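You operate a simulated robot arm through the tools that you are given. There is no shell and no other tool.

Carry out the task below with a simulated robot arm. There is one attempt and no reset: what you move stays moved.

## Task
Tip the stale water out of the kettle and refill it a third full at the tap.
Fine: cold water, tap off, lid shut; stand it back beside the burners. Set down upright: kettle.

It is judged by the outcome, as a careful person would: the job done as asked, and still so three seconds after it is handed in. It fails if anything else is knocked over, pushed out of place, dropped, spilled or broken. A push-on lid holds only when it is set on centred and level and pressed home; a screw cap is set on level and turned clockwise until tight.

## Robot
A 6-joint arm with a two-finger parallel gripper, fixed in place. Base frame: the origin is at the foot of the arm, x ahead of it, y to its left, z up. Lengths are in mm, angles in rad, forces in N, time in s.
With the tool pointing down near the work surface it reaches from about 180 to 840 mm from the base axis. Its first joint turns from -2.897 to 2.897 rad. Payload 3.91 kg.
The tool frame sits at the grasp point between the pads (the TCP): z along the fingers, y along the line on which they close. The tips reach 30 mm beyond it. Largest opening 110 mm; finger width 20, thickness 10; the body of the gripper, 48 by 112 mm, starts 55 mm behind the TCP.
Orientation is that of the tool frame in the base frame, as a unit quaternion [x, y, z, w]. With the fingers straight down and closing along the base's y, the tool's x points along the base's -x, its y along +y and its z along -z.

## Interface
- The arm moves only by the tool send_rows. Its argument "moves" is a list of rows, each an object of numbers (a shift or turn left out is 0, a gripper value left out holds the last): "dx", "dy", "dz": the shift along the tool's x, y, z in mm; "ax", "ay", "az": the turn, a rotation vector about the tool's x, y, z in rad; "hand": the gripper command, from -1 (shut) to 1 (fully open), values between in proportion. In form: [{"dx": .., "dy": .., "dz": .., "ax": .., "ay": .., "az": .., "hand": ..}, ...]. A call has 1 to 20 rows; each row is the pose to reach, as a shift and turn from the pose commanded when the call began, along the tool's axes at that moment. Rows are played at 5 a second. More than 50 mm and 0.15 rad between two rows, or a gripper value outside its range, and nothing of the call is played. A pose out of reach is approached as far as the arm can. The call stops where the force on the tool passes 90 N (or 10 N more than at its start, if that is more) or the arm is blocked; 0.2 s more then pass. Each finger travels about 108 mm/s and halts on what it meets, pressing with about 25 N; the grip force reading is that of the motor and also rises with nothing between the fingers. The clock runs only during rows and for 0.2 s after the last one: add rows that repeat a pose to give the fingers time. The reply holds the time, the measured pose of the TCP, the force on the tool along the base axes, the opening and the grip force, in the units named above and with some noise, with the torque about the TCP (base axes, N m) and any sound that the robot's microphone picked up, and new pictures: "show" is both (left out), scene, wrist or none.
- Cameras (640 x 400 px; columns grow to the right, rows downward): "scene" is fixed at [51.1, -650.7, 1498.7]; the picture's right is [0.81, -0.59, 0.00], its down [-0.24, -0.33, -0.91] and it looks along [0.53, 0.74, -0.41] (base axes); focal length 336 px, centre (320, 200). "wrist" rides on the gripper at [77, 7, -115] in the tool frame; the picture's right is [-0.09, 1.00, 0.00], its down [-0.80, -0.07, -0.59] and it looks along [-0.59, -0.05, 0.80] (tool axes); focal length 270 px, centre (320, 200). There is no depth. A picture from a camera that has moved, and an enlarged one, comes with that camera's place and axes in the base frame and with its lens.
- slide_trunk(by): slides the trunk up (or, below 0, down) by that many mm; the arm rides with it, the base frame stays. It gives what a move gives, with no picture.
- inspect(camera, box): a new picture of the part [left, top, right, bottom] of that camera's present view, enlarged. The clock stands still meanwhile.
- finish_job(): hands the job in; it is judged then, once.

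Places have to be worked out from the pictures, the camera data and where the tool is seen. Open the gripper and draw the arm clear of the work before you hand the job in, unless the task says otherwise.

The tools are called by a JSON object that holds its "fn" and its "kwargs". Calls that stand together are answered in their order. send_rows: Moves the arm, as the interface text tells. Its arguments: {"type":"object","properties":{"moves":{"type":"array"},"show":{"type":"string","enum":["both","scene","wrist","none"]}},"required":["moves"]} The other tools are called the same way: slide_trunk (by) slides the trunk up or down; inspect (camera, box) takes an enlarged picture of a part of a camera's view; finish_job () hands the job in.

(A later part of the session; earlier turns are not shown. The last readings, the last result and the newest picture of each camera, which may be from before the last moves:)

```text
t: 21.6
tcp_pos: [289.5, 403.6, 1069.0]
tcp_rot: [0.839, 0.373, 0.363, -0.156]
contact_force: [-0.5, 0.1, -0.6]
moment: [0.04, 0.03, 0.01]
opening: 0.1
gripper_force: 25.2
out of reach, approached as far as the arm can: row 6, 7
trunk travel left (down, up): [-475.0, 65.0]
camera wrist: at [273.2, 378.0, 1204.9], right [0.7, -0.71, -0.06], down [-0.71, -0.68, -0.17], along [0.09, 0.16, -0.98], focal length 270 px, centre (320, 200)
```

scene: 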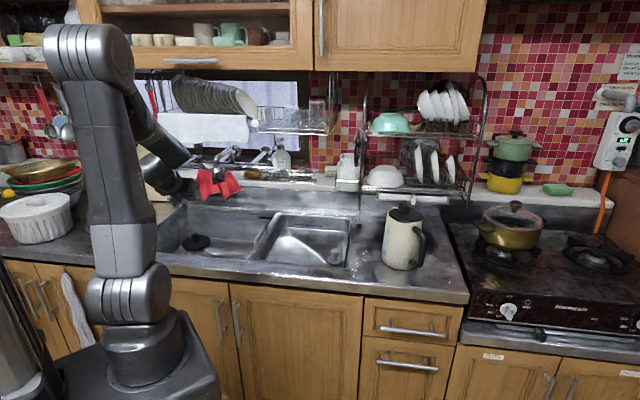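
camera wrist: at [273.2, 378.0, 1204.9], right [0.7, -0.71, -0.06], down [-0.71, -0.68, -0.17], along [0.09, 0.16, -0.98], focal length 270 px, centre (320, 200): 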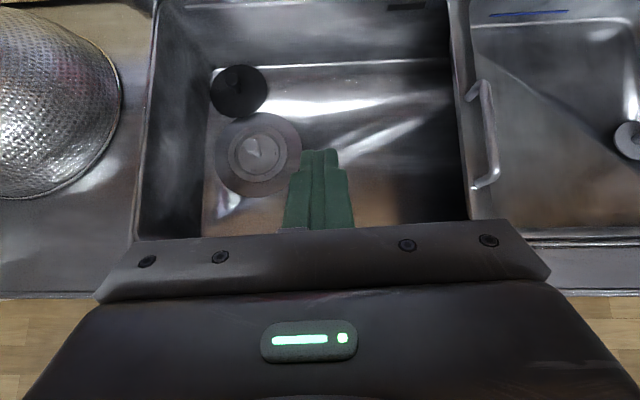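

Under the nozzle the basin floor is clear: the spot projects at about pixel (335, 120), right of the drain strainer. I shift right for parallax to get the floor height.

{"fn": "send_rows", "kwargs": {"moves": [{"dy": 40}, {"dy": 80}, {"dy": 120}, {"dy": 120}], "show": "wrist"}}

{"fn": "inspect", "kwargs": {"camera": "wrist", "box": [60, 0, 380, 220]}}

```text
t: 22.6
tcp_pos: [341.8, 362.1, 1041.5]
tcp_rot: [0.845, 0.366, 0.365, -0.136]
contact_force: [-0.3, -1.0, -0.1]
moment: [-0.01, 0.02, -0.01]
opening: 0.1
gripper_force: 25.0
out of reach, approached as far as the arm can: row 1, 2, 3, 4
trunk travel left (down, up): [-475.0, 65.0]
camera wrist: at [323.3, 340.8, 1179.4], right [0.68, -0.74, -0.03], down [-0.73, -0.66, -0.16], along [0.1, 0.13, -0.99], focal length 270 px, centre (320, 200)
```

wrist: 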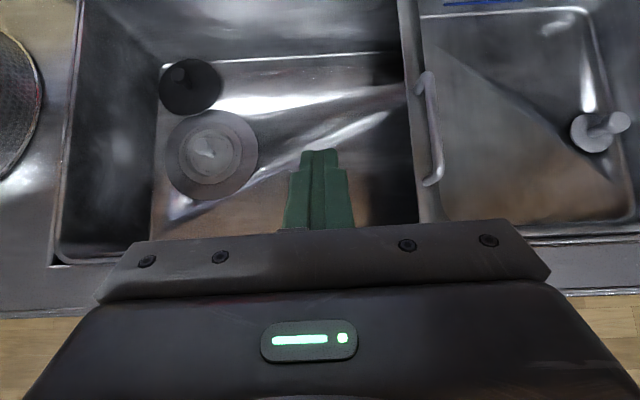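

```text
1.82 times, centred on (220, 110) of wrist
camera zoom: at [323.3, 340.8, 1179.4], right [0.68, -0.74, -0.03], down [-0.73, -0.66, -0.16], along [0.1, 0.13, -0.99], focal length 491 px, centre (502, 364)
```

zoom: 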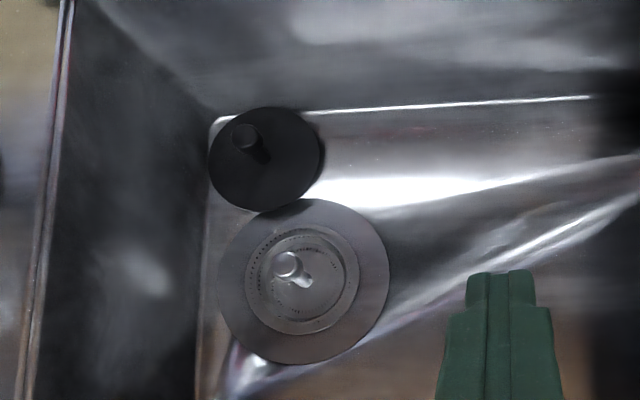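

The basin floor is at z≈695, giving room for the kettle (≈160 mm tall) below the nozzle. Now to the kettle lid: I first back away and bring the tool to point straight down.

{"fn": "send_rows", "kwargs": {"moves": [{"dx": 12, "dy": 30, "dz": -21, "ay": -0.12, "hand": 1}, {"dx": 25, "dy": 60, "dz": -42, "ay": -0.25, "hand": 1}, {"dx": 38, "dy": 90, "dz": -63, "ay": -0.38, "hand": 1}, {"dx": 51, "dy": 121, "dz": -85, "ay": -0.51, "hand": 1}, {"dx": 64, "dy": 151, "dz": -106, "ay": -0.64, "hand": 1}, {"dx": 76, "dy": 181, "dz": -127, "ay": -0.77, "hand": 1}, {"dx": 76, "dy": 181, "dz": -127, "ay": -0.77, "hand": 1}], "show": "none"}}

```text
t: 24.2
tcp_pos: [429.9, 222.9, 1177.6]
tcp_rot: [0.911, 0.387, 0.042, 0.135]
contact_force: [0.2, 0.8, 0.2]
moment: [0.02, 0.02, 0.03]
opening: 109.8
gripper_force: 0.3
out of reach, approached as far as the arm can: row 1, 2, 3, 4, 5, 6, 7
trunk travel left (down, up): [-475.0, 65.0]
```

The tool is rolled about 16° off vertical (wrist limit). I level it and unwind the wrist yaw in the other direction while moving toward the kettle, still high.

{"fn": "send_rows", "kwargs": {"moves": [{"ax": 0.1, "hand": 1}, {"ax": 0.2, "hand": 1}, {"ax": 0.283, "hand": 1}, {"ax": 0.283, "hand": 1}], "show": "none"}}

```text
t: 25.2
tcp_pos: [431.2, 223.7, 1176.9]
tcp_rot: [0.912, 0.385, 0.043, 0.134]
contact_force: [0.1, 0.5, -0.4]
moment: [-0.01, -0.01, -0.03]
opening: 109.9
gripper_force: 0.0
out of reach, approached as far as the arm can: row 1, 2, 3, 4
trunk travel left (down, up): [-475.0, 65.0]
```

It is held at a wrist limit; I rotate the yaw away from that limit first, then level.

{"fn": "send_rows", "kwargs": {"moves": [{"az": -0.14}, {"az": -0.28}, {"az": -0.42}, {"az": -0.56}, {"az": -0.7}, {"az": -0.84}, {"az": -0.98}, {"az": -1.12}, {"az": -1.26}, {"az": -1.4}, {"az": -1.54}, {"az": -1.68}, {"az": -1.68}], "show": "none"}}

```text
t: 28.0
tcp_pos: [431.0, 223.7, 1180.8]
tcp_rot: [0.32, 0.937, -0.072, 0.121]
contact_force: [-0.4, 0.2, 0.3]
moment: [0.01, -0.05, 0.03]
opening: 110.0
gripper_force: 0.0
trunk travel left (down, up): [-475.0, 65.0]
```

Now I level the tool (rotation vector about tool axes), then yaw and travel toward the kettle in the next call.

{"fn": "send_rows", "kwargs": {"moves": [{"ax": -0.029, "ay": 0.138}, {"ax": -0.0582, "ay": 0.2764}, {"ax": -0.0582, "ay": 0.2764}], "show": "none"}}

{"fn": "send_rows", "kwargs": {"moves": [{"dx": -32, "dz": 1, "az": -0.144}, {"dx": -64, "dz": 3, "az": -0.288}, {"dx": -96, "dz": 5, "az": -0.432}, {"dx": -128, "dz": 6, "az": -0.576}, {"dx": -160, "dz": 8, "az": -0.72}, {"dx": -192, "dz": 9, "az": -0.864}, {"dx": -224, "dz": 11, "az": -1.008}, {"dx": -256, "dz": 12, "az": -1.152}, {"dx": -288, "dz": 14, "az": -1.296}, {"dx": -320, "dz": 15, "az": -1.44}, {"dx": -352, "dz": 17, "az": -1.584}, {"dx": -384, "dz": 18, "az": -1.728}, {"dx": -416, "dz": 20, "az": -1.873}, {"dx": -416, "dz": 20, "az": -1.873}], "show": "both"}}

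```text
t: 28.8
tcp_pos: [431.1, 221.5, 1179.8]
tcp_rot: [0.321, 0.937, -0.072, 0.121]
contact_force: [0.1, 0.5, -0.7]
moment: [-0.03, -0.04, 0.0]
opening: 110.0
gripper_force: 0.0
out of reach, approached as far as the arm can: row 1, 2, 3
trunk travel left (down, up): [-475.0, 65.0]
```

```text
t: 31.8
tcp_pos: [473.6, 191.9, 957.6]
tcp_rot: [-0.417, 0.872, -0.234, 0.109]
contact_force: [0.2, 0.1, -0.1]
moment: [-0.01, -0.01, 0.01]
opening: 110.0
gripper_force: 0.1
out of reach, approached as far as the arm can: row 5, 6, 7, 8, 9, 10, 11, 12, 13, 14
trunk travel left (down, up): [-475.0, 65.0]
camera wrist: at [376.4, 172.2, 1055.5], right [-0.62, 0.61, -0.5], down [0.32, 0.77, 0.55], along [0.72, 0.18, -0.67], focal length 270 px, centre (320, 200)
```

scene: 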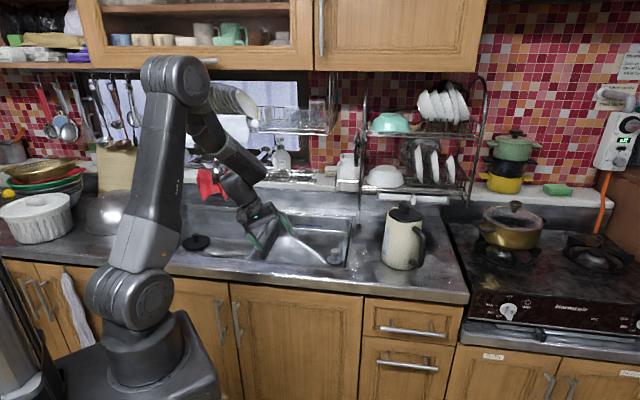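
wrist: 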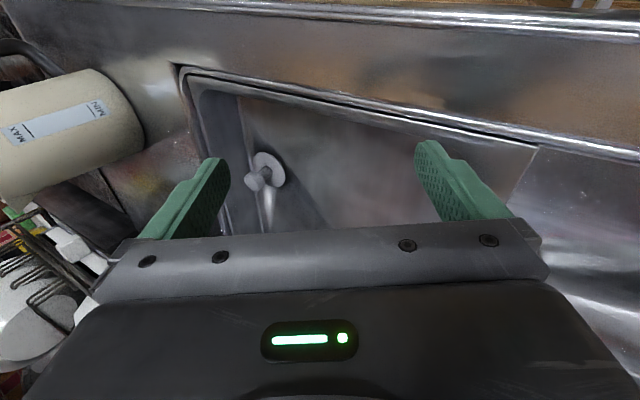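

The last move strayed low because the levelling had not taken effect; nothing was touched (force ≈ 0). The wrist is nearly aligned with the forearm (singular). I raise straight up in base coordinates with small levelling to work it out of there.

{"fn": "send_rows", "kwargs": {"moves": [{"dy": -15, "dz": -26}, {"dy": -30, "dz": -52}, {"dy": -45, "dz": -78}, {"dy": -60, "dz": -104}, {"dy": -75, "dz": -130}, {"dy": -75, "dz": -130}], "show": "none"}}

```text
t: 33.2
tcp_pos: [425.9, 220.9, 1051.6]
tcp_rot: [-0.401, 0.874, -0.247, 0.122]
contact_force: [-1.8, 1.0, -0.2]
moment: [0.02, 0.01, 0.0]
opening: 110.0
gripper_force: 0.1
out of reach, approached as far as the arm can: row 1, 2, 3, 4, 5, 6
trunk travel left (down, up): [-475.0, 65.0]
```

I judge the wrist is on the wrong side of its singularity. To undo it I go back to a horizontal pose pointing radially outward (in the arm's plane), from which I can pitch straight down in-plane.

{"fn": "send_rows", "kwargs": {"moves": [{"dx": -8, "dy": 10, "dz": -12, "ax": 0.007, "ay": -0.126}, {"dx": -16, "dy": 20, "dz": -24, "ax": 0.015, "ay": -0.252}, {"dx": -24, "dy": 30, "dz": -36, "ax": 0.022, "ay": -0.378}, {"dx": -32, "dy": 40, "dz": -48, "ax": 0.03, "ay": -0.505}, {"dx": -40, "dy": 50, "dz": -60, "ax": 0.037, "ay": -0.631}, {"dx": -48, "dy": 60, "dz": -72, "ax": 0.045, "ay": -0.757}, {"dx": -56, "dy": 70, "dz": -84, "ax": 0.052, "ay": -0.884}, {"dx": -64, "dy": 80, "dz": -96, "ax": 0.06, "ay": -1.01}, {"dx": -72, "dy": 90, "dz": -108, "ax": 0.067, "ay": -1.136}, {"dx": -80, "dy": 100, "dz": -120, "ax": 0.074, "ay": -1.262}, {"dx": -88, "dy": 110, "dz": -132, "ax": 0.082, "ay": -1.389}, {"dx": -96, "dy": 120, "dz": -144, "ax": 0.089, "ay": -1.515}, {"dx": -96, "dy": 120, "dz": -144, "ax": 0.089, "ay": -1.515}], "show": "scene"}}

```text
t: 36.0
tcp_pos: [349.3, 406.8, 1118.3]
tcp_rot: [-0.457, 0.549, 0.082, 0.695]
contact_force: [-0.7, 0.1, -0.4]
moment: [0.03, -0.03, -0.02]
opening: 110.3
gripper_force: 0.1
out of reach, approached as far as the arm can: row 1
trunk travel left (down, up): [-475.0, 65.0]
```

scene: 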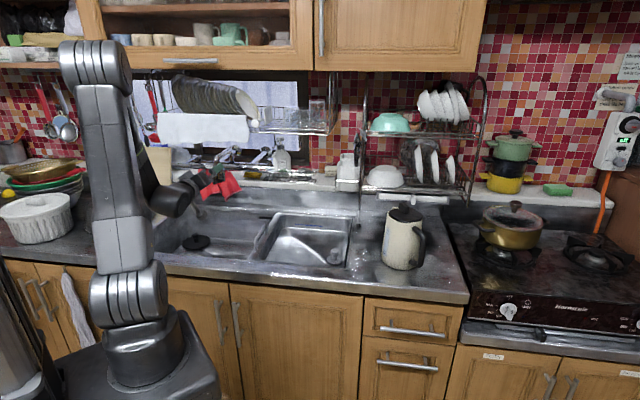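

Reached it cleanly. Now I align the yaw exactly with the arm's azimuth (49.35°) and pitch straight down in that plane.

{"fn": "send_rows", "kwargs": {"moves": [{"ax": -0.0419, "ay": -0.0273}, {"ax": -0.0419, "ay": -0.0273}], "show": "none"}}

{"fn": "send_rows", "kwargs": {"moves": [{"dx": -4, "dy": -3, "dz": -7, "ax": -0.0714, "ay": 0.1098}, {"dx": -8, "dy": -6, "dz": -15, "ax": -0.1428, "ay": 0.2196}, {"dx": -13, "dy": -8, "dz": -22, "ax": -0.2142, "ay": 0.3294}, {"dx": -17, "dy": -11, "dz": -29, "ax": -0.2856, "ay": 0.4392}, {"dx": -21, "dy": -14, "dz": -37, "ax": -0.357, "ay": 0.549}, {"dx": -25, "dy": -17, "dz": -44, "ax": -0.4284, "ay": 0.6588}, {"dx": -29, "dy": -19, "dz": -51, "ax": -0.4998, "ay": 0.7686}, {"dx": -34, "dy": -22, "dz": -59, "ax": -0.5712, "ay": 0.8784}, {"dx": -38, "dy": -25, "dz": -66, "ax": -0.6426, "ay": 0.9882}, {"dx": -42, "dy": -28, "dz": -73, "ax": -0.714, "ay": 1.098}, {"dx": -46, "dy": -30, "dz": -81, "ax": -0.7854, "ay": 1.2078}, {"dx": -50, "dy": -33, "dz": -88, "ax": -0.8568, "ay": 1.3166}, {"dx": -50, "dy": -33, "dz": -88, "ax": -0.8568, "ay": 1.3166}], "show": "scene"}}

```text
t: 36.6
tcp_pos: [350.2, 406.0, 1118.9]
tcp_rot: [-0.471, 0.537, 0.1, 0.693]
contact_force: [0.0, -0.1, -0.2]
moment: [0.01, 0.01, 0.01]
opening: 109.8
gripper_force: 0.0
trunk travel left (down, up): [-475.0, 65.0]
```

```text
t: 39.4
tcp_pos: [107.5, 377.8, 1096.5]
tcp_rot: [-0.636, 0.761, -0.09, 0.094]
contact_force: [-0.2, 1.2, 1.1]
moment: [0.0, 0.04, 0.03]
opening: 110.1
gripper_force: 0.0
out of reach, approached as far as the arm can: row 4, 5, 6, 7, 8, 9, 10, 11, 12, 13
trunk travel left (down, up): [-475.0, 65.0]
```

scene: 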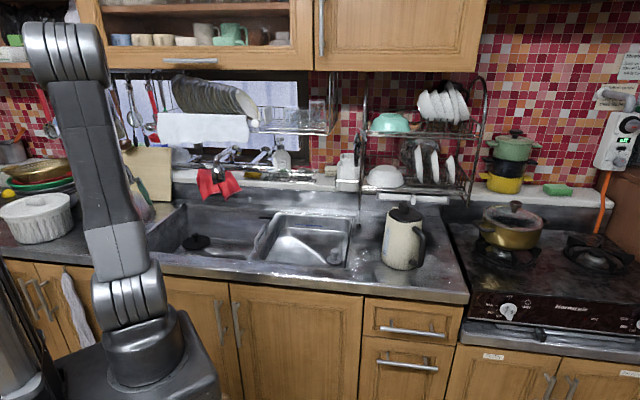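

The arm drifted to (108, 378, 1096) near its own base, tool about 15° off vertical. I try levelling it from here in small steps.

{"fn": "send_rows", "kwargs": {"moves": [{"ax": -0.05, "ay": 0.005}, {"ax": -0.1, "ay": 0.011}, {"ax": -0.15, "ay": 0.016}, {"ax": -0.2, "ay": 0.022}, {"ax": -0.257, "ay": 0.028}, {"ax": -0.257, "ay": 0.028}], "show": "none"}}

```text
t: 40.8
tcp_pos: [107.7, 376.5, 1095.8]
tcp_rot: [-0.636, 0.761, -0.09, 0.094]
contact_force: [0.8, 0.9, 0.0]
moment: [-0.02, -0.02, -0.01]
opening: 110.2
gripper_force: 0.1
out of reach, approached as far as the arm can: row 1, 2, 3, 4, 5, 6
trunk travel left (down, up): [-475.0, 65.0]
```

It is stuck on a wound-up wrist joint. I'll unwind it: back to the horizontal radial pose, and then come down with the tool deviating to the left side (the way it originally went through).

{"fn": "send_rows", "kwargs": {"moves": [{"dx": -6, "dy": -18, "dz": 3, "ax": 0.062, "ay": -0.129}, {"dx": -11, "dy": -37, "dz": 5, "ax": 0.124, "ay": -0.258}, {"dx": -17, "dy": -55, "dz": 8, "ax": 0.187, "ay": -0.387}, {"dx": -23, "dy": -74, "dz": 10, "ax": 0.249, "ay": -0.516}, {"dx": -29, "dy": -92, "dz": 13, "ax": 0.311, "ay": -0.645}, {"dx": -34, "dy": -111, "dz": 15, "ax": 0.373, "ay": -0.773}, {"dx": -40, "dy": -129, "dz": 18, "ax": 0.435, "ay": -0.902}, {"dx": -46, "dy": -148, "dz": 21, "ax": 0.498, "ay": -1.031}, {"dx": -51, "dy": -166, "dz": 23, "ax": 0.56, "ay": -1.16}, {"dx": -57, "dy": -185, "dz": 26, "ax": 0.622, "ay": -1.289}, {"dx": -57, "dy": -185, "dz": 26, "ax": 0.622, "ay": -1.289}], "show": "none"}}

```text
t: 43.2
tcp_pos: [300.0, 400.6, 1120.9]
tcp_rot: [-0.506, 0.492, 0.092, 0.702]
contact_force: [0.1, -0.6, 0.0]
moment: [0.01, 0.01, 0.01]
opening: 110.1
gripper_force: 0.2
trunk travel left (down, up): [-475.0, 65.0]
```

Fully reached. Now I yaw the tool left about 34° (away from the side it got stuck on).

{"fn": "send_rows", "kwargs": {"moves": [{"ax": -0.094, "ay": -0.074}, {"ax": -0.188, "ay": -0.149}, {"ax": -0.282, "ay": -0.223}, {"ax": -0.376, "ay": -0.298}, {"ax": -0.47, "ay": -0.372}, {"ax": -0.47, "ay": -0.372}], "show": "none"}}

```text
t: 44.6
tcp_pos: [300.4, 400.1, 1122.4]
tcp_rot: [-0.63, 0.321, 0.293, 0.644]
contact_force: [-1.0, -0.7, 0.5]
moment: [0.01, 0.01, 0.0]
opening: 110.1
gripper_force: 0.1
trunk travel left (down, up): [-475.0, 65.0]
```

That works on this side. Now pitch down to vertical slowly with the tool staying on the left of the forearm, rising a little.

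{"fn": "send_rows", "kwargs": {"moves": [{"dx": -3, "dy": -4, "dz": -4, "ax": -0.054, "ay": 0.068}, {"dx": -5, "dy": -8, "dz": -8, "ax": -0.109, "ay": 0.137}, {"dx": -8, "dy": -11, "dz": -12, "ax": -0.163, "ay": 0.205}, {"dx": -11, "dy": -15, "dz": -15, "ax": -0.218, "ay": 0.273}, {"dx": -13, "dy": -19, "dz": -19, "ax": -0.272, "ay": 0.342}, {"dx": -16, "dy": -23, "dz": -23, "ax": -0.326, "ay": 0.41}, {"dx": -19, "dy": -26, "dz": -27, "ax": -0.381, "ay": 0.478}, {"dx": -21, "dy": -30, "dz": -31, "ax": -0.435, "ay": 0.547}, {"dx": -24, "dy": -34, "dz": -35, "ax": -0.49, "ay": 0.615}, {"dx": -27, "dy": -38, "dz": -38, "ax": -0.544, "ay": 0.683}, {"dx": -30, "dy": -42, "dz": -42, "ax": -0.598, "ay": 0.752}, {"dx": -32, "dy": -45, "dz": -46, "ax": -0.653, "ay": 0.82}, {"dx": -35, "dy": -49, "dz": -50, "ax": -0.707, "ay": 0.888}, {"dx": -38, "dy": -53, "dz": -54, "ax": -0.761, "ay": 0.957}, {"dx": -40, "dy": -57, "dz": -58, "ax": -0.816, "ay": 1.025}, {"dx": -43, "dy": -60, "dz": -61, "ax": -0.87, "ay": 1.093}, {"dx": -46, "dy": -64, "dz": -65, "ax": -0.925, "ay": 1.162}, {"dx": -48, "dy": -68, "dz": -69, "ax": -0.979, "ay": 1.23}, {"dx": -48, "dy": -68, "dz": -69, "ax": -0.979, "ay": 1.23}], "show": "scene"}}

```text
t: 48.6
tcp_pos: [319.1, 327.1, 1183.1]
tcp_rot: [0.883, -0.45, -0.117, -0.072]
contact_force: [-0.7, -0.6, -0.9]
moment: [0.01, -0.02, -0.02]
opening: 110.0
gripper_force: 0.0
out of reach, approached as far as the arm can: row 15, 16, 17, 18, 19
trunk travel left (down, up): [-475.0, 65.0]
```

scene: 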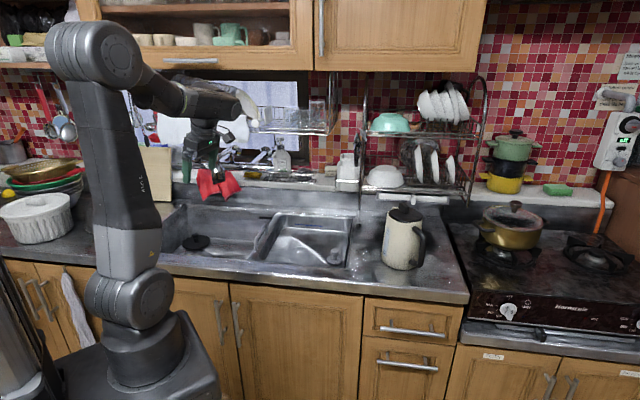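

The tool is now 16° off vertical to the left. I look at the arm itself to understand the wrist posture before the next move.

{"fn": "inspect", "kwargs": {"camera": "scene", "box": [20, 10, 270, 200]}}

```text
2.11 times, centred on (145, 105) of scene
camera zoom: at [51.1, -650.7, 1498.7], right [0.81, -0.59, 0.0], down [-0.24, -0.33, -0.91], along [0.53, 0.74, -0.41], focal length 708 px, centre (688, 400)
```

zoom: 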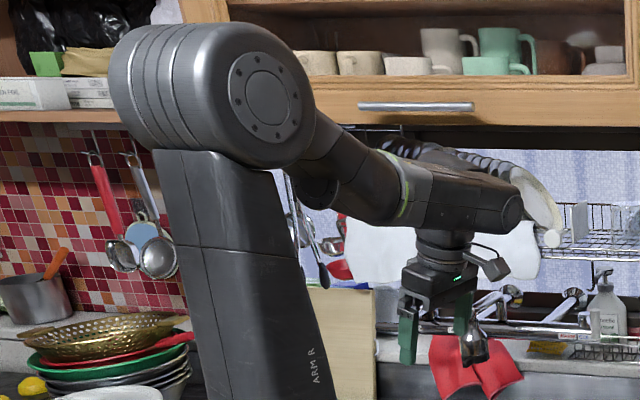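

I return to the horizontal pose along the left side, this time aiming the yaw about 3° left of radial (the arm seems to have a small lateral offset, judging from where it crossed over originally).

{"fn": "send_rows", "kwargs": {"moves": [{"dx": -3, "dy": -7, "dz": 7, "ax": 0.129, "ay": -0.036}, {"dx": -5, "dy": -13, "dz": 14, "ax": 0.258, "ay": -0.073}, {"dx": -8, "dy": -20, "dz": 21, "ax": 0.387, "ay": -0.109}, {"dx": -10, "dy": -27, "dz": 28, "ax": 0.516, "ay": -0.145}, {"dx": -13, "dy": -34, "dz": 35, "ax": 0.645, "ay": -0.182}, {"dx": -15, "dy": -40, "dz": 42, "ax": 0.773, "ay": -0.218}, {"dx": -18, "dy": -47, "dz": 49, "ax": 0.902, "ay": -0.255}, {"dx": -21, "dy": -54, "dz": 56, "ax": 1.031, "ay": -0.291}, {"dx": -23, "dy": -61, "dz": 62, "ax": 1.16, "ay": -0.327}, {"dx": -26, "dy": -67, "dz": 69, "ax": 1.289, "ay": -0.364}, {"dx": -28, "dy": -74, "dz": 76, "ax": 1.418, "ay": -0.4}, {"dx": -28, "dy": -74, "dz": 76, "ax": 1.418, "ay": -0.4}], "show": "none"}}

```text
t: 51.2
tcp_pos: [352.2, 409.0, 1119.6]
tcp_rot: [-0.586, 0.395, -0.044, 0.707]
contact_force: [0.1, 0.0, -0.6]
moment: [-0.01, -0.01, -0.01]
opening: 110.0
gripper_force: 0.0
out of reach, approached as far as the arm can: row 6, 7, 8
trunk travel left (down, up): [-475.0, 65.0]
```

Now the in-plane pitch down with this alignment.

{"fn": "send_rows", "kwargs": {"moves": [{"dx": -3, "dy": -5, "dz": -7, "ax": -0.127, "ay": 0.0745}, {"dx": -6, "dy": -10, "dz": -15, "ax": -0.254, "ay": 0.149}, {"dx": -8, "dy": -14, "dz": -22, "ax": -0.381, "ay": 0.2235}, {"dx": -11, "dy": -19, "dz": -29, "ax": -0.508, "ay": 0.298}, {"dx": -14, "dy": -24, "dz": -36, "ax": -0.635, "ay": 0.3725}, {"dx": -17, "dy": -28, "dz": -44, "ax": -0.762, "ay": 0.447}, {"dx": -19, "dy": -33, "dz": -51, "ax": -0.889, "ay": 0.5215}, {"dx": -22, "dy": -38, "dz": -58, "ax": -1.016, "ay": 0.596}, {"dx": -25, "dy": -42, "dz": -66, "ax": -1.143, "ay": 0.6705}, {"dx": -28, "dy": -47, "dz": -73, "ax": -1.27, "ay": 0.745}, {"dx": -30, "dy": -52, "dz": -80, "ax": -1.354, "ay": 0.795}, {"dx": -30, "dy": -52, "dz": -80, "ax": -1.354, "ay": 0.795}], "show": "none"}}

```text
t: 53.8
tcp_pos: [302.4, 347.3, 1180.2]
tcp_rot: [0.829, -0.559, 0.0, 0.0]
contact_force: [-0.2, 0.3, 0.2]
moment: [-0.01, -0.03, -0.01]
opening: 110.0
gripper_force: 0.1
out of reach, approached as far as the arm can: row 4, 5, 6, 7
trunk travel left (down, up): [-475.0, 65.0]
```

Recovered: the tool is exactly vertical again in its normal wrist posture. Lesson noted: avoid passing through forearm alignment. Now I travel to just before the kettle at height 1180 with the tool yawed to the knob/handle orientation.

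{"fn": "send_rows", "kwargs": {"moves": [{"dx": 39, "dy": -20, "az": 0.057}, {"dx": 79, "dy": -41, "az": 0.114}, {"dx": 118, "dy": -61, "az": 0.171}, {"dx": 158, "dy": -81, "az": 0.228}, {"dx": 197, "dy": -102, "az": 0.285}, {"dx": 237, "dy": -122, "az": 0.342}, {"dx": 276, "dy": -143, "az": 0.398}, {"dx": 316, "dy": -163, "az": 0.455}, {"dx": 355, "dy": -183, "az": 0.512}, {"dx": 395, "dy": -204, "az": 0.569}, {"dx": 434, "dy": -224, "az": 0.626}, {"dx": 474, "dy": -244, "az": 0.683}, {"dx": 513, "dy": -265, "az": 0.74}, {"dx": 513, "dy": -265, "az": 0.74}], "show": "both"}}

```text
t: 56.8
tcp_pos: [742.4, -29.4, 1177.7]
tcp_rot: [-0.571, 0.821, 0.0, 0.001]
contact_force: [-0.1, 0.5, -0.1]
moment: [0.01, 0.01, -0.01]
opening: 110.0
gripper_force: 0.1
trunk travel left (down, up): [-475.0, 65.0]
camera wrist: at [707.5, -99.4, 1293.9], right [-0.9, 0.43, 0.0], down [0.34, 0.73, 0.6], along [0.26, 0.54, -0.8], focal length 270 px, centre (320, 200)
```

scene: 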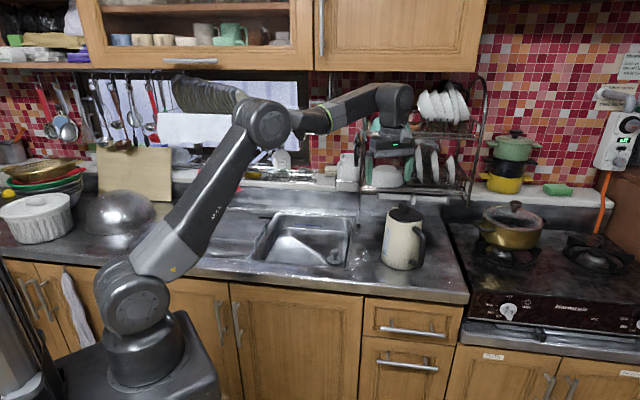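
wrist: 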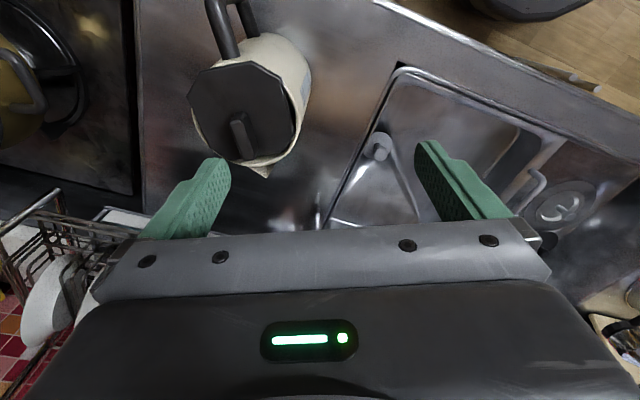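

Good view of the kettle top from here. I zoom in on the lid and knob.

{"fn": "inspect", "kwargs": {"camera": "wrist", "box": [170, 0, 350, 190]}}

{"fn": "inspect", "kwargs": {"camera": "scene", "box": [370, 190, 450, 280]}}

```text
2.11 times, centred on (260, 95) of wrist
camera zoom: at [707.5, -99.4, 1293.9], right [-0.9, 0.43, 0.0], down [0.34, 0.73, 0.6], along [0.26, 0.54, -0.8], focal length 569 px, centre (446, 421)
```

zoom: 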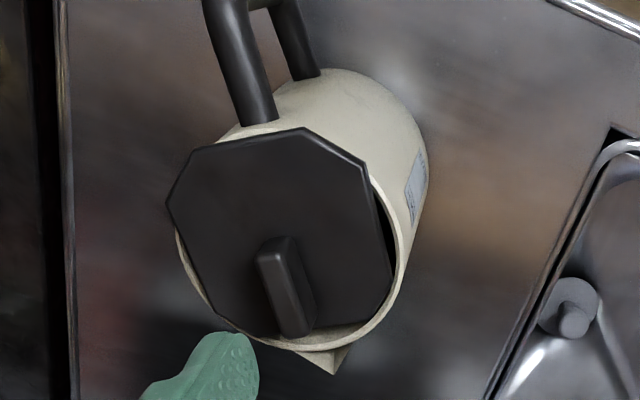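

```text
4.44 times, centred on (410, 235) of scene
camera zoom: at [51.1, -650.7, 1498.7], right [0.81, -0.59, 0.0], down [-0.24, -0.33, -0.91], along [0.53, 0.74, -0.41], focal length 1494 px, centre (-80, 44)
```

zoom: 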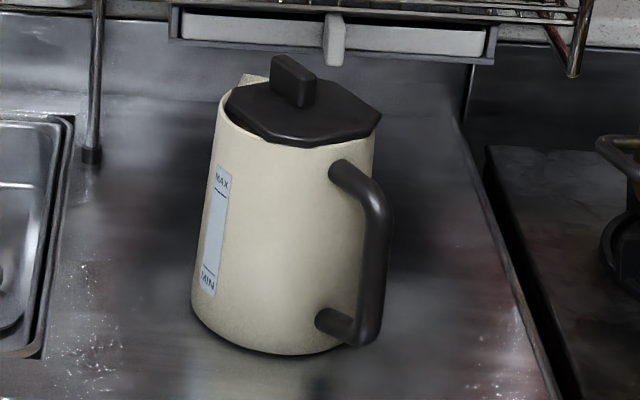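

The lid is tilted/off-centre (loose), knob top at ≈(827, -33, 1036), 19 mm wide, long axis toward the spout. I move above the knob with a partly opened gripper.

{"fn": "send_rows", "kwargs": {"moves": [{"dx": -7, "dy": -20, "dz": 10, "hand": 0.1}, {"dx": -14, "dy": -41, "dz": 30, "hand": 0.1}, {"dx": -21, "dy": -62, "dz": 55, "hand": 0.1}, {"dx": -27, "dy": -80, "dz": 85, "hand": 0.1}, {"dx": -27, "dy": -80, "dz": 92, "hand": 0.1}, {"dx": -27, "dy": -80, "dz": 92, "hand": 0.1}], "show": "both"}}

{"fn": "inspect", "kwargs": {"camera": "wrist", "box": [200, 80, 440, 240]}}

{"fn": "inspect", "kwargs": {"camera": "scene", "box": [350, 130, 470, 280]}}

```text
t: 58.2
tcp_pos: [817.0, -30.3, 1084.9]
tcp_rot: [-0.571, 0.821, 0.0, 0.0]
contact_force: [-0.2, 0.0, 0.1]
moment: [0.04, 0.04, 0.0]
opening: 60.2
gripper_force: 0.0
out of reach, approached as far as the arm can: row 3, 4, 5, 6
trunk travel left (down, up): [-475.0, 65.0]
camera wrist: at [782.3, -99.5, 1200.8], right [-0.9, 0.43, 0.0], down [0.34, 0.73, 0.6], along [0.26, 0.54, -0.8], focal length 270 px, centre (320, 200)
```

scene: 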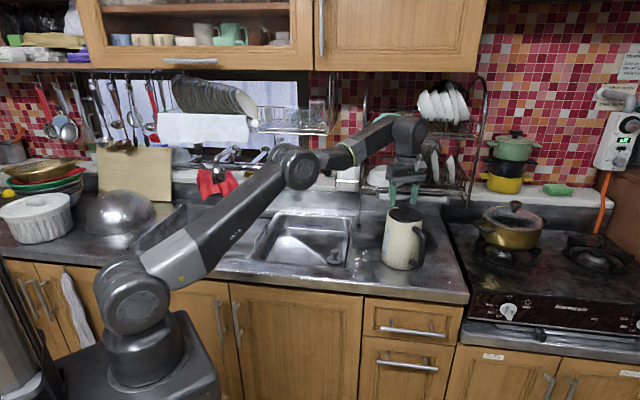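
wrist: 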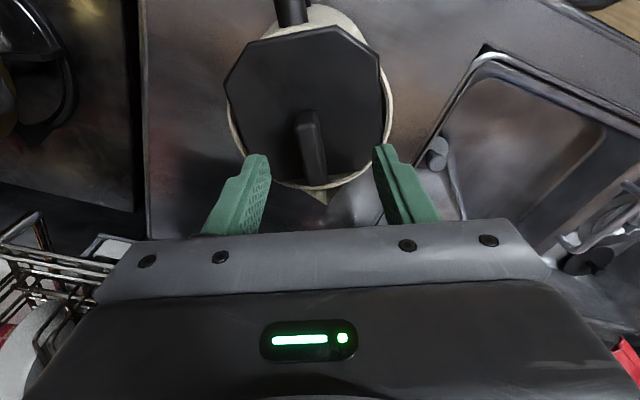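

```text
2.50 times, centred on (320, 160) of wrist
camera zoom: at [782.3, -99.5, 1200.8], right [-0.9, 0.43, 0.0], down [0.34, 0.73, 0.6], along [0.26, 0.54, -0.8], focal length 676 px, centre (320, 300)
```

zoom: 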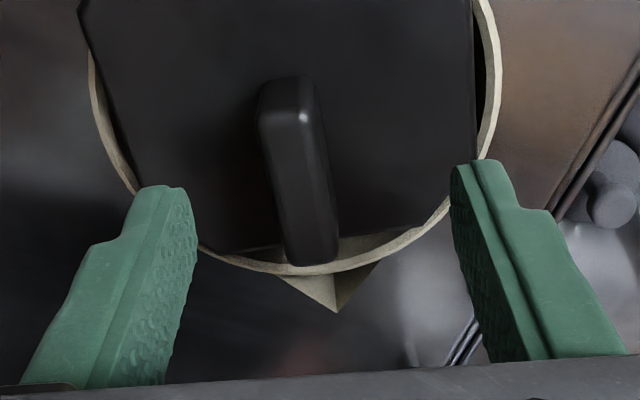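

```text
2.67 times, centred on (410, 205) of scene
camera zoom: at [51.1, -650.7, 1498.7], right [0.81, -0.59, 0.0], down [-0.24, -0.33, -0.91], along [0.53, 0.74, -0.41], focal length 896 px, centre (80, 187)
```

zoom: 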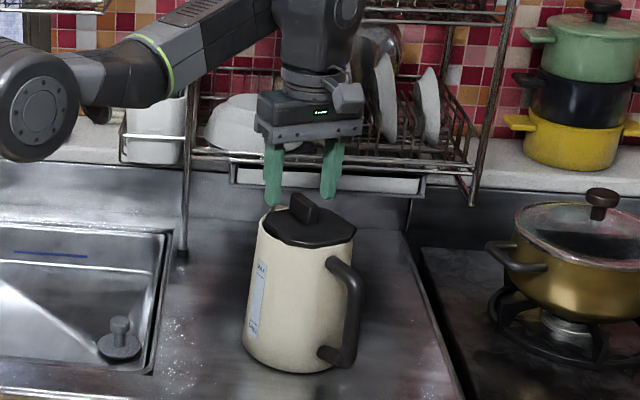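

The reach stopped at x=817 at this height but will improve lower; the knob is about 5 mm further out across the fingers. I descend to grip the knob with the fingertips.

{"fn": "send_rows", "kwargs": {"moves": [{"dy": -2, "dz": 10, "hand": 0.1}, {"dy": -4, "dz": 20, "hand": 0.1}, {"dy": -6, "dz": 30, "hand": 0.1}, {"dy": -6, "dz": 36, "hand": 0.1}, {"dy": -6, "dz": 36, "hand": 0.1}], "show": "both"}}

{"fn": "inspect", "kwargs": {"camera": "wrist", "box": [200, 60, 440, 240]}}

{"fn": "inspect", "kwargs": {"camera": "scene", "box": [370, 160, 450, 230]}}

```text
t: 59.4
tcp_pos: [820.2, -30.4, 1062.5]
tcp_rot: [-0.571, 0.821, -0.006, 0.008]
contact_force: [5.8, 4.5, 64.1]
moment: [0.29, 2.01, -0.09]
opening: 58.4
gripper_force: 0.0
trunk travel left (down, up): [-475.0, 65.0]
camera wrist: at [783.1, -100.1, 1177.8], right [-0.9, 0.43, -0.02], down [0.33, 0.73, 0.6], along [0.27, 0.54, -0.8], focal length 270 px, centre (320, 200)
```

scene: 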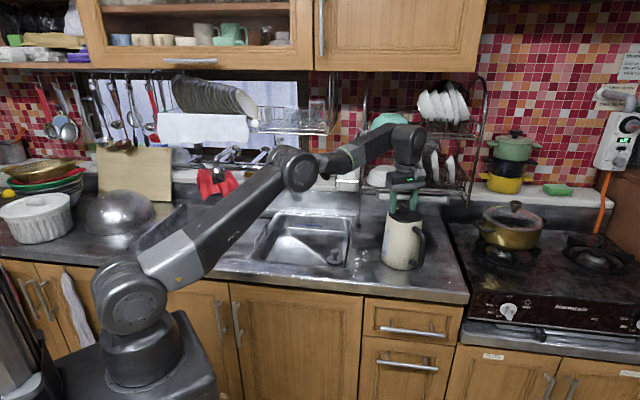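
wrist: 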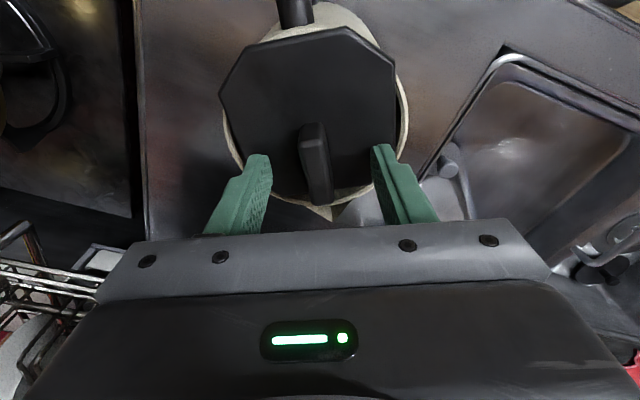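

```text
2.22 times, centred on (320, 150) of wrist
camera zoom: at [783.1, -100.1, 1177.8], right [-0.9, 0.43, -0.02], down [0.33, 0.73, 0.6], along [0.27, 0.54, -0.8], focal length 601 px, centre (320, 311)
```

zoom: 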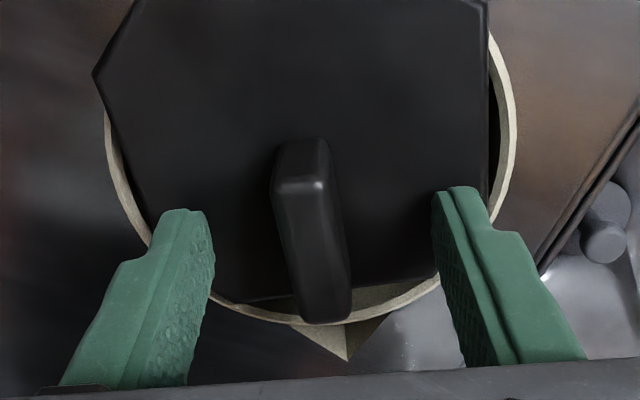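

```text
5.71 times, centred on (410, 195) of scene
camera zoom: at [51.1, -650.7, 1498.7], right [0.81, -0.59, 0.0], down [-0.24, -0.33, -0.91], along [0.53, 0.74, -0.41], focal length 1921 px, centre (-194, 229)
```

zoom: 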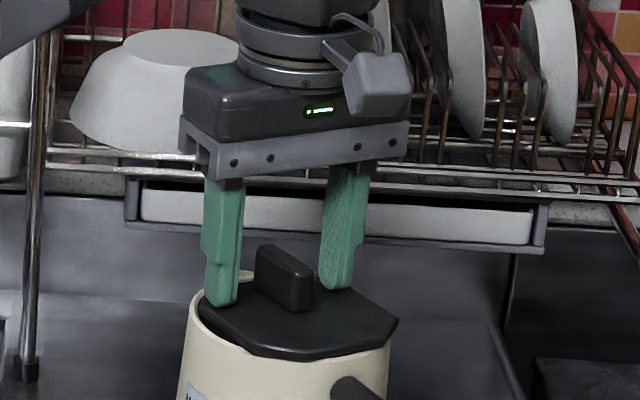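

The robot-side finger is pressing on the tilted lid (64 N at tip z≈1032), so the lid sits a bit higher than estimated. I lift off about 20 mm and narrow the opening so the fingers straddle the knob more closely.

{"fn": "send_rows", "kwargs": {"moves": [{"dz": -10, "hand": 0.1}, {"dz": -20, "hand": 0.1}, {"dz": -20, "hand": -0.3}, {"dz": -20, "hand": -0.3}], "show": "wrist"}}

{"fn": "inspect", "kwargs": {"camera": "wrist", "box": [200, 60, 440, 240]}}

```text
t: 60.4
tcp_pos: [821.1, -31.4, 1066.9]
tcp_rot: [-0.572, 0.821, 0.0, 0.001]
contact_force: [6.9, -2.0, 9.5]
moment: [-0.09, -0.48, 0.07]
opening: 41.9
gripper_force: 3.3
trunk travel left (down, up): [-475.0, 65.0]
camera wrist: at [786.7, -102.3, 1183.4], right [-0.9, 0.43, 0.0], down [0.35, 0.73, 0.6], along [0.26, 0.54, -0.8], focal length 270 px, centre (320, 200)
```

wrist: 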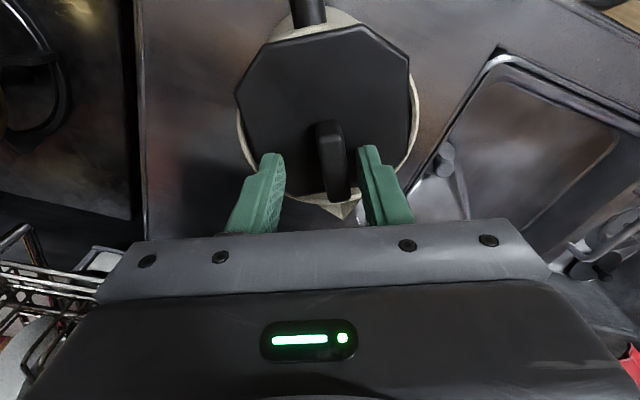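

```text
2.22 times, centred on (320, 150) of wrist
camera zoom: at [786.7, -102.3, 1183.4], right [-0.9, 0.43, 0.0], down [0.35, 0.73, 0.6], along [0.26, 0.54, -0.8], focal length 601 px, centre (320, 311)
```

zoom: 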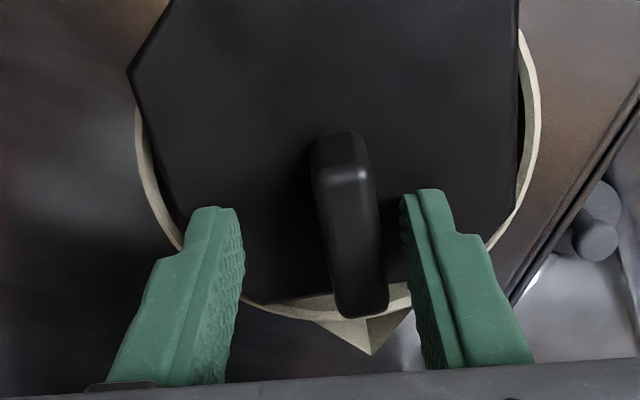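

The right finger is touching the knob, which lies about 6 mm toward the robot from the finger centre. I raise slightly, shift 6 mm and then close on the knob.

{"fn": "send_rows", "kwargs": {"moves": [{"dz": -4, "hand": 0.0}, {"dy": 3, "dz": -4, "hand": 0.0}, {"dy": 6, "dz": -4, "hand": 0.0}, {"dy": 6, "dz": -4, "hand": -0.3}, {"dy": 6, "dz": -4, "hand": -0.3}], "show": "wrist"}}

{"fn": "inspect", "kwargs": {"camera": "wrist", "box": [200, 60, 440, 240]}}

{"fn": "inspect", "kwargs": {"camera": "scene", "box": [370, 160, 450, 230]}}

```text
t: 61.6
tcp_pos: [817.7, -30.3, 1071.5]
tcp_rot: [-0.571, 0.821, 0.001, 0.001]
contact_force: [0.7, -0.1, -0.3]
moment: [0.0, 0.0, -0.01]
opening: 38.4
gripper_force: 0.0
out of reach, approached as far as the arm can: row 1
trunk travel left (down, up): [-475.0, 65.0]
camera wrist: at [783.6, -100.5, 1188.1], right [-0.9, 0.43, 0.0], down [0.34, 0.73, 0.6], along [0.25, 0.54, -0.8], focal length 270 px, centre (320, 200)
```

wrist: 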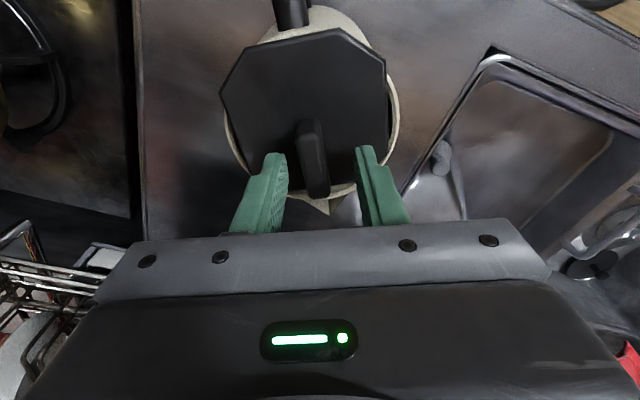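

```text
2.22 times, centred on (320, 150) of wrist
camera zoom: at [783.6, -100.5, 1188.1], right [-0.9, 0.43, 0.0], down [0.34, 0.73, 0.6], along [0.25, 0.54, -0.8], focal length 601 px, centre (320, 311)
```

zoom: 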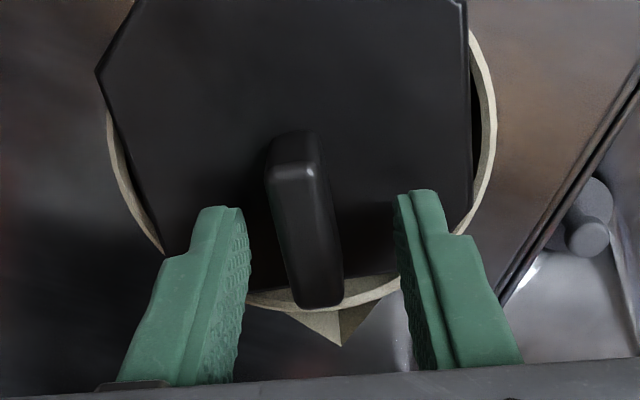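

```text
5.71 times, centred on (410, 195) of scene
camera zoom: at [51.1, -650.7, 1498.7], right [0.81, -0.59, 0.0], down [-0.24, -0.33, -0.91], along [0.53, 0.74, -0.41], focal length 1921 px, centre (-194, 229)
```

zoom: 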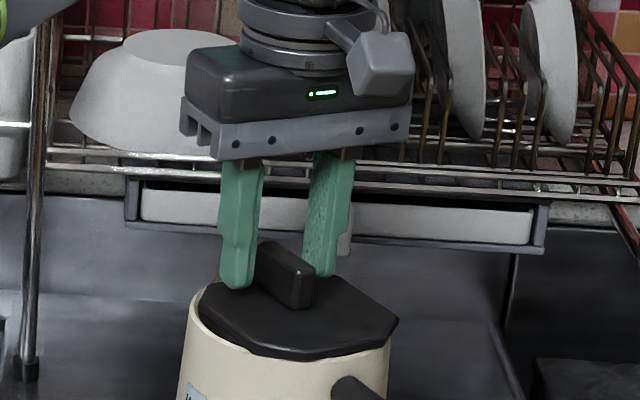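

Now centred on the knob with zero force. I shift 7 mm along the knob toward its middle, lower 2.5 mm, and close.

{"fn": "send_rows", "kwargs": {"moves": [{"dx": 4, "hand": -0.3}, {"dx": 7, "dz": 2, "hand": -0.3}, {"dx": 7, "dz": 2.5, "hand": -1}, {"dx": 7, "dz": 2.5, "hand": -1}, {"dx": 7, "dz": 2.5, "hand": -1}], "show": "wrist"}}

{"fn": "inspect", "kwargs": {"camera": "wrist", "box": [200, 60, 440, 240]}}

{"fn": "inspect", "kwargs": {"camera": "scene", "box": [370, 160, 450, 230]}}

```text
t: 62.8
tcp_pos: [815.4, -37.2, 1069.3]
tcp_rot: [-0.57, 0.822, 0.002, 0.0]
contact_force: [-1.1, -1.7, -0.1]
moment: [0.01, -0.03, 0.04]
opening: 13.7
gripper_force: 25.9
trunk travel left (down, up): [-475.0, 65.0]
camera wrist: at [781.0, -107.3, 1185.5], right [-0.9, 0.43, 0.0], down [0.35, 0.73, 0.6], along [0.25, 0.54, -0.8], focal length 270 px, centre (320, 200)
```

wrist: 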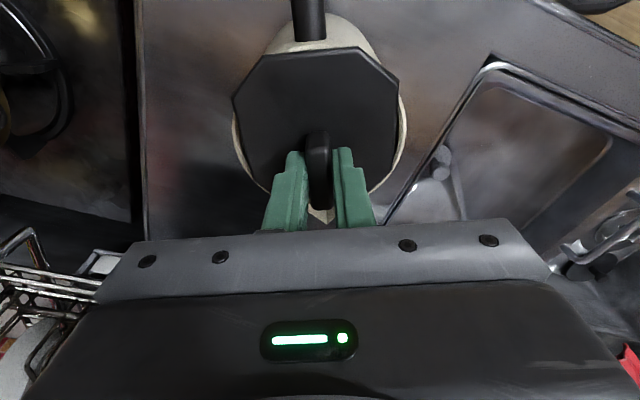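

```text
2.22 times, centred on (320, 150) of wrist
camera zoom: at [781.0, -107.3, 1185.5], right [-0.9, 0.43, 0.0], down [0.35, 0.73, 0.6], along [0.25, 0.54, -0.8], focal length 601 px, centre (320, 311)
```

zoom: 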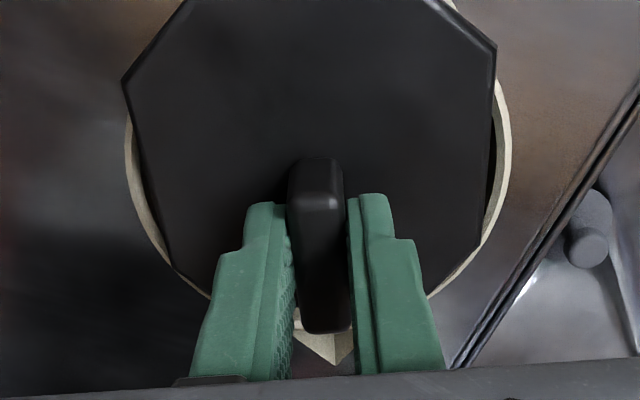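

```text
5.71 times, centred on (410, 195) of scene
camera zoom: at [51.1, -650.7, 1498.7], right [0.81, -0.59, 0.0], down [-0.24, -0.33, -0.91], along [0.53, 0.74, -0.41], focal length 1921 px, centre (-194, 229)
```

zoom: 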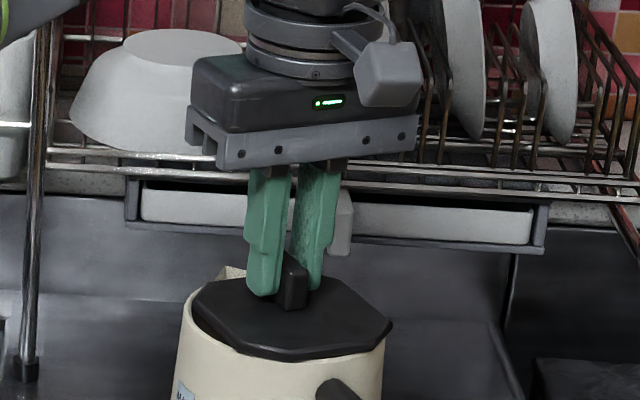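

The knob is gripped (13.7 mm wide, 26 N). I lift the lid straight up.

{"fn": "send_rows", "kwargs": {"moves": [{"dz": -8, "hand": -1}, {"dz": -18, "hand": -1}, {"dz": -32, "hand": -1}, {"dz": -46, "hand": -1}, {"dz": -60, "hand": -1}, {"dz": -60, "hand": -1}], "show": "both"}}

{"fn": "inspect", "kwargs": {"camera": "wrist", "box": [200, 0, 440, 240]}}

{"fn": "inspect", "kwargs": {"camera": "scene", "box": [360, 140, 460, 280]}}

```text
t: 64.2
tcp_pos: [804.7, -35.6, 1122.3]
tcp_rot: [-0.571, 0.821, 0.0, 0.002]
contact_force: [0.1, -0.1, -7.5]
moment: [0.38, -0.13, 0.02]
opening: 13.3
gripper_force: 24.8
out of reach, approached as far as the arm can: row 3, 4, 5, 6
trunk travel left (down, up): [-475.0, 65.0]
camera wrist: at [770.1, -106.0, 1238.4], right [-0.9, 0.43, 0.0], down [0.34, 0.73, 0.6], along [0.26, 0.54, -0.8], focal length 270 px, centre (320, 200)
```

scene: 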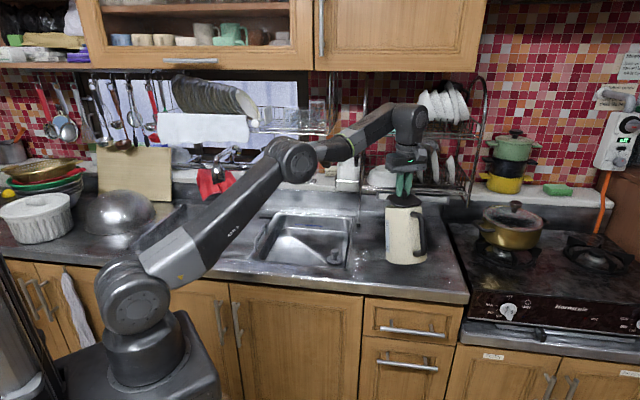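
wrist: 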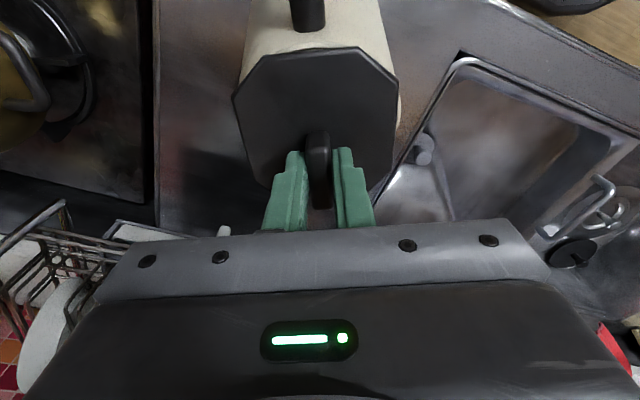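

```text
1.67 times, centred on (320, 120) of wrist
camera zoom: at [770.1, -106.0, 1238.4], right [-0.9, 0.43, 0.0], down [0.34, 0.73, 0.6], along [0.26, 0.54, -0.8], focal length 450 px, centre (320, 333)
```

zoom: 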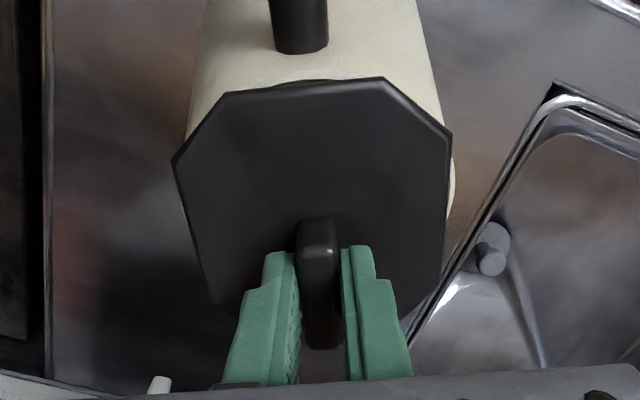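

```text
2.86 times, centred on (410, 210) of scene
camera zoom: at [51.1, -650.7, 1498.7], right [0.81, -0.59, 0.0], down [-0.24, -0.33, -0.91], along [0.53, 0.74, -0.41], focal length 960 px, centre (63, 171)
```

zoom: 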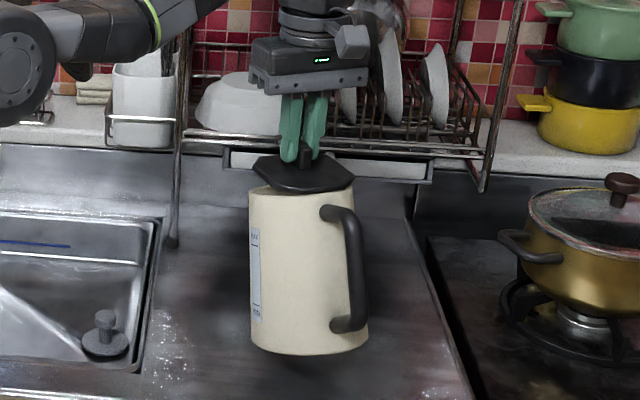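

The kettle came up with the lid (7.5 N hanging load) — the lid is still holding on to it. I lower it gently back onto the counter right away.

{"fn": "send_rows", "kwargs": {"moves": [{"dz": 12, "hand": -1}, {"dz": 24, "hand": -1}, {"dz": 36, "hand": -1}, {"dz": 44, "hand": -1}, {"dz": 48, "hand": -1}, {"dz": 48, "hand": -1}], "show": "both"}}

{"fn": "inspect", "kwargs": {"camera": "wrist", "box": [200, 0, 440, 240]}}

{"fn": "inspect", "kwargs": {"camera": "scene", "box": [360, 140, 460, 280]}}

```text
t: 65.6
tcp_pos: [803.0, -37.1, 1075.0]
tcp_rot: [-0.571, 0.821, 0.001, 0.001]
contact_force: [-1.6, -5.0, 11.4]
moment: [-0.84, 0.08, -0.04]
opening: 13.7
gripper_force: 25.0
trunk travel left (down, up): [-475.0, 65.0]
camera wrist: at [768.3, -107.0, 1192.0], right [-0.9, 0.43, 0.0], down [0.34, 0.73, 0.6], along [0.26, 0.54, -0.8], focal length 270 px, centre (320, 200)
```

scene: 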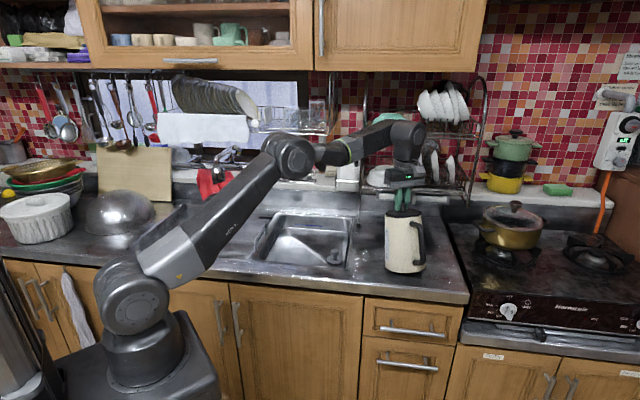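
wrist: 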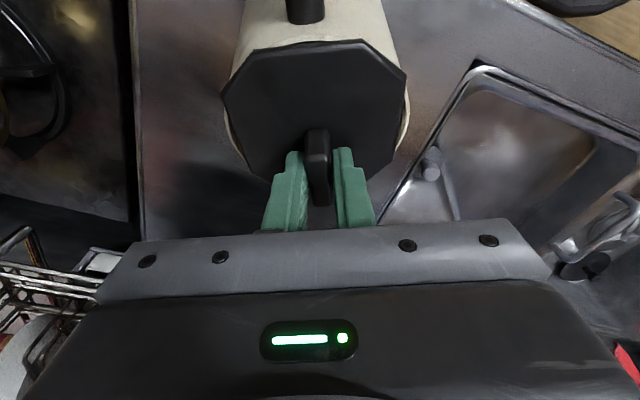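

```text
1.67 times, centred on (320, 120) of wrist
camera zoom: at [768.3, -107.0, 1192.0], right [-0.9, 0.43, 0.0], down [0.34, 0.73, 0.6], along [0.26, 0.54, -0.8], focal length 450 px, centre (320, 333)
```

zoom: 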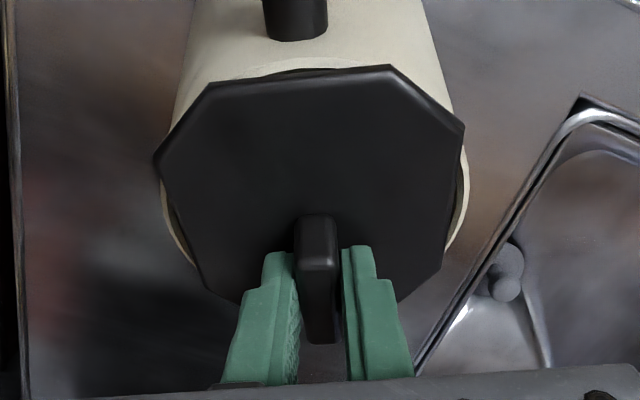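

```text
2.86 times, centred on (410, 210) of scene
camera zoom: at [51.1, -650.7, 1498.7], right [0.81, -0.59, 0.0], down [-0.24, -0.33, -0.91], along [0.53, 0.74, -0.41], focal length 960 px, centre (63, 171)
```

zoom: 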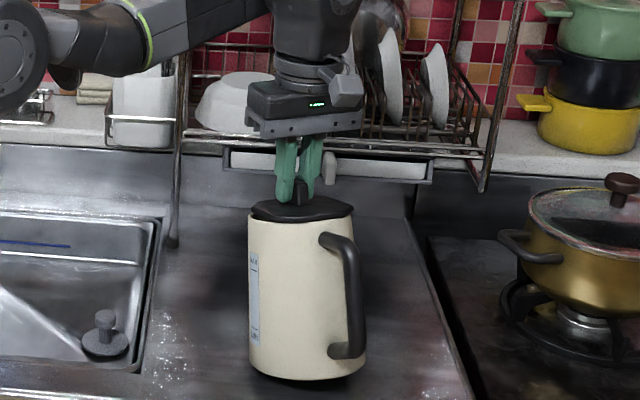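

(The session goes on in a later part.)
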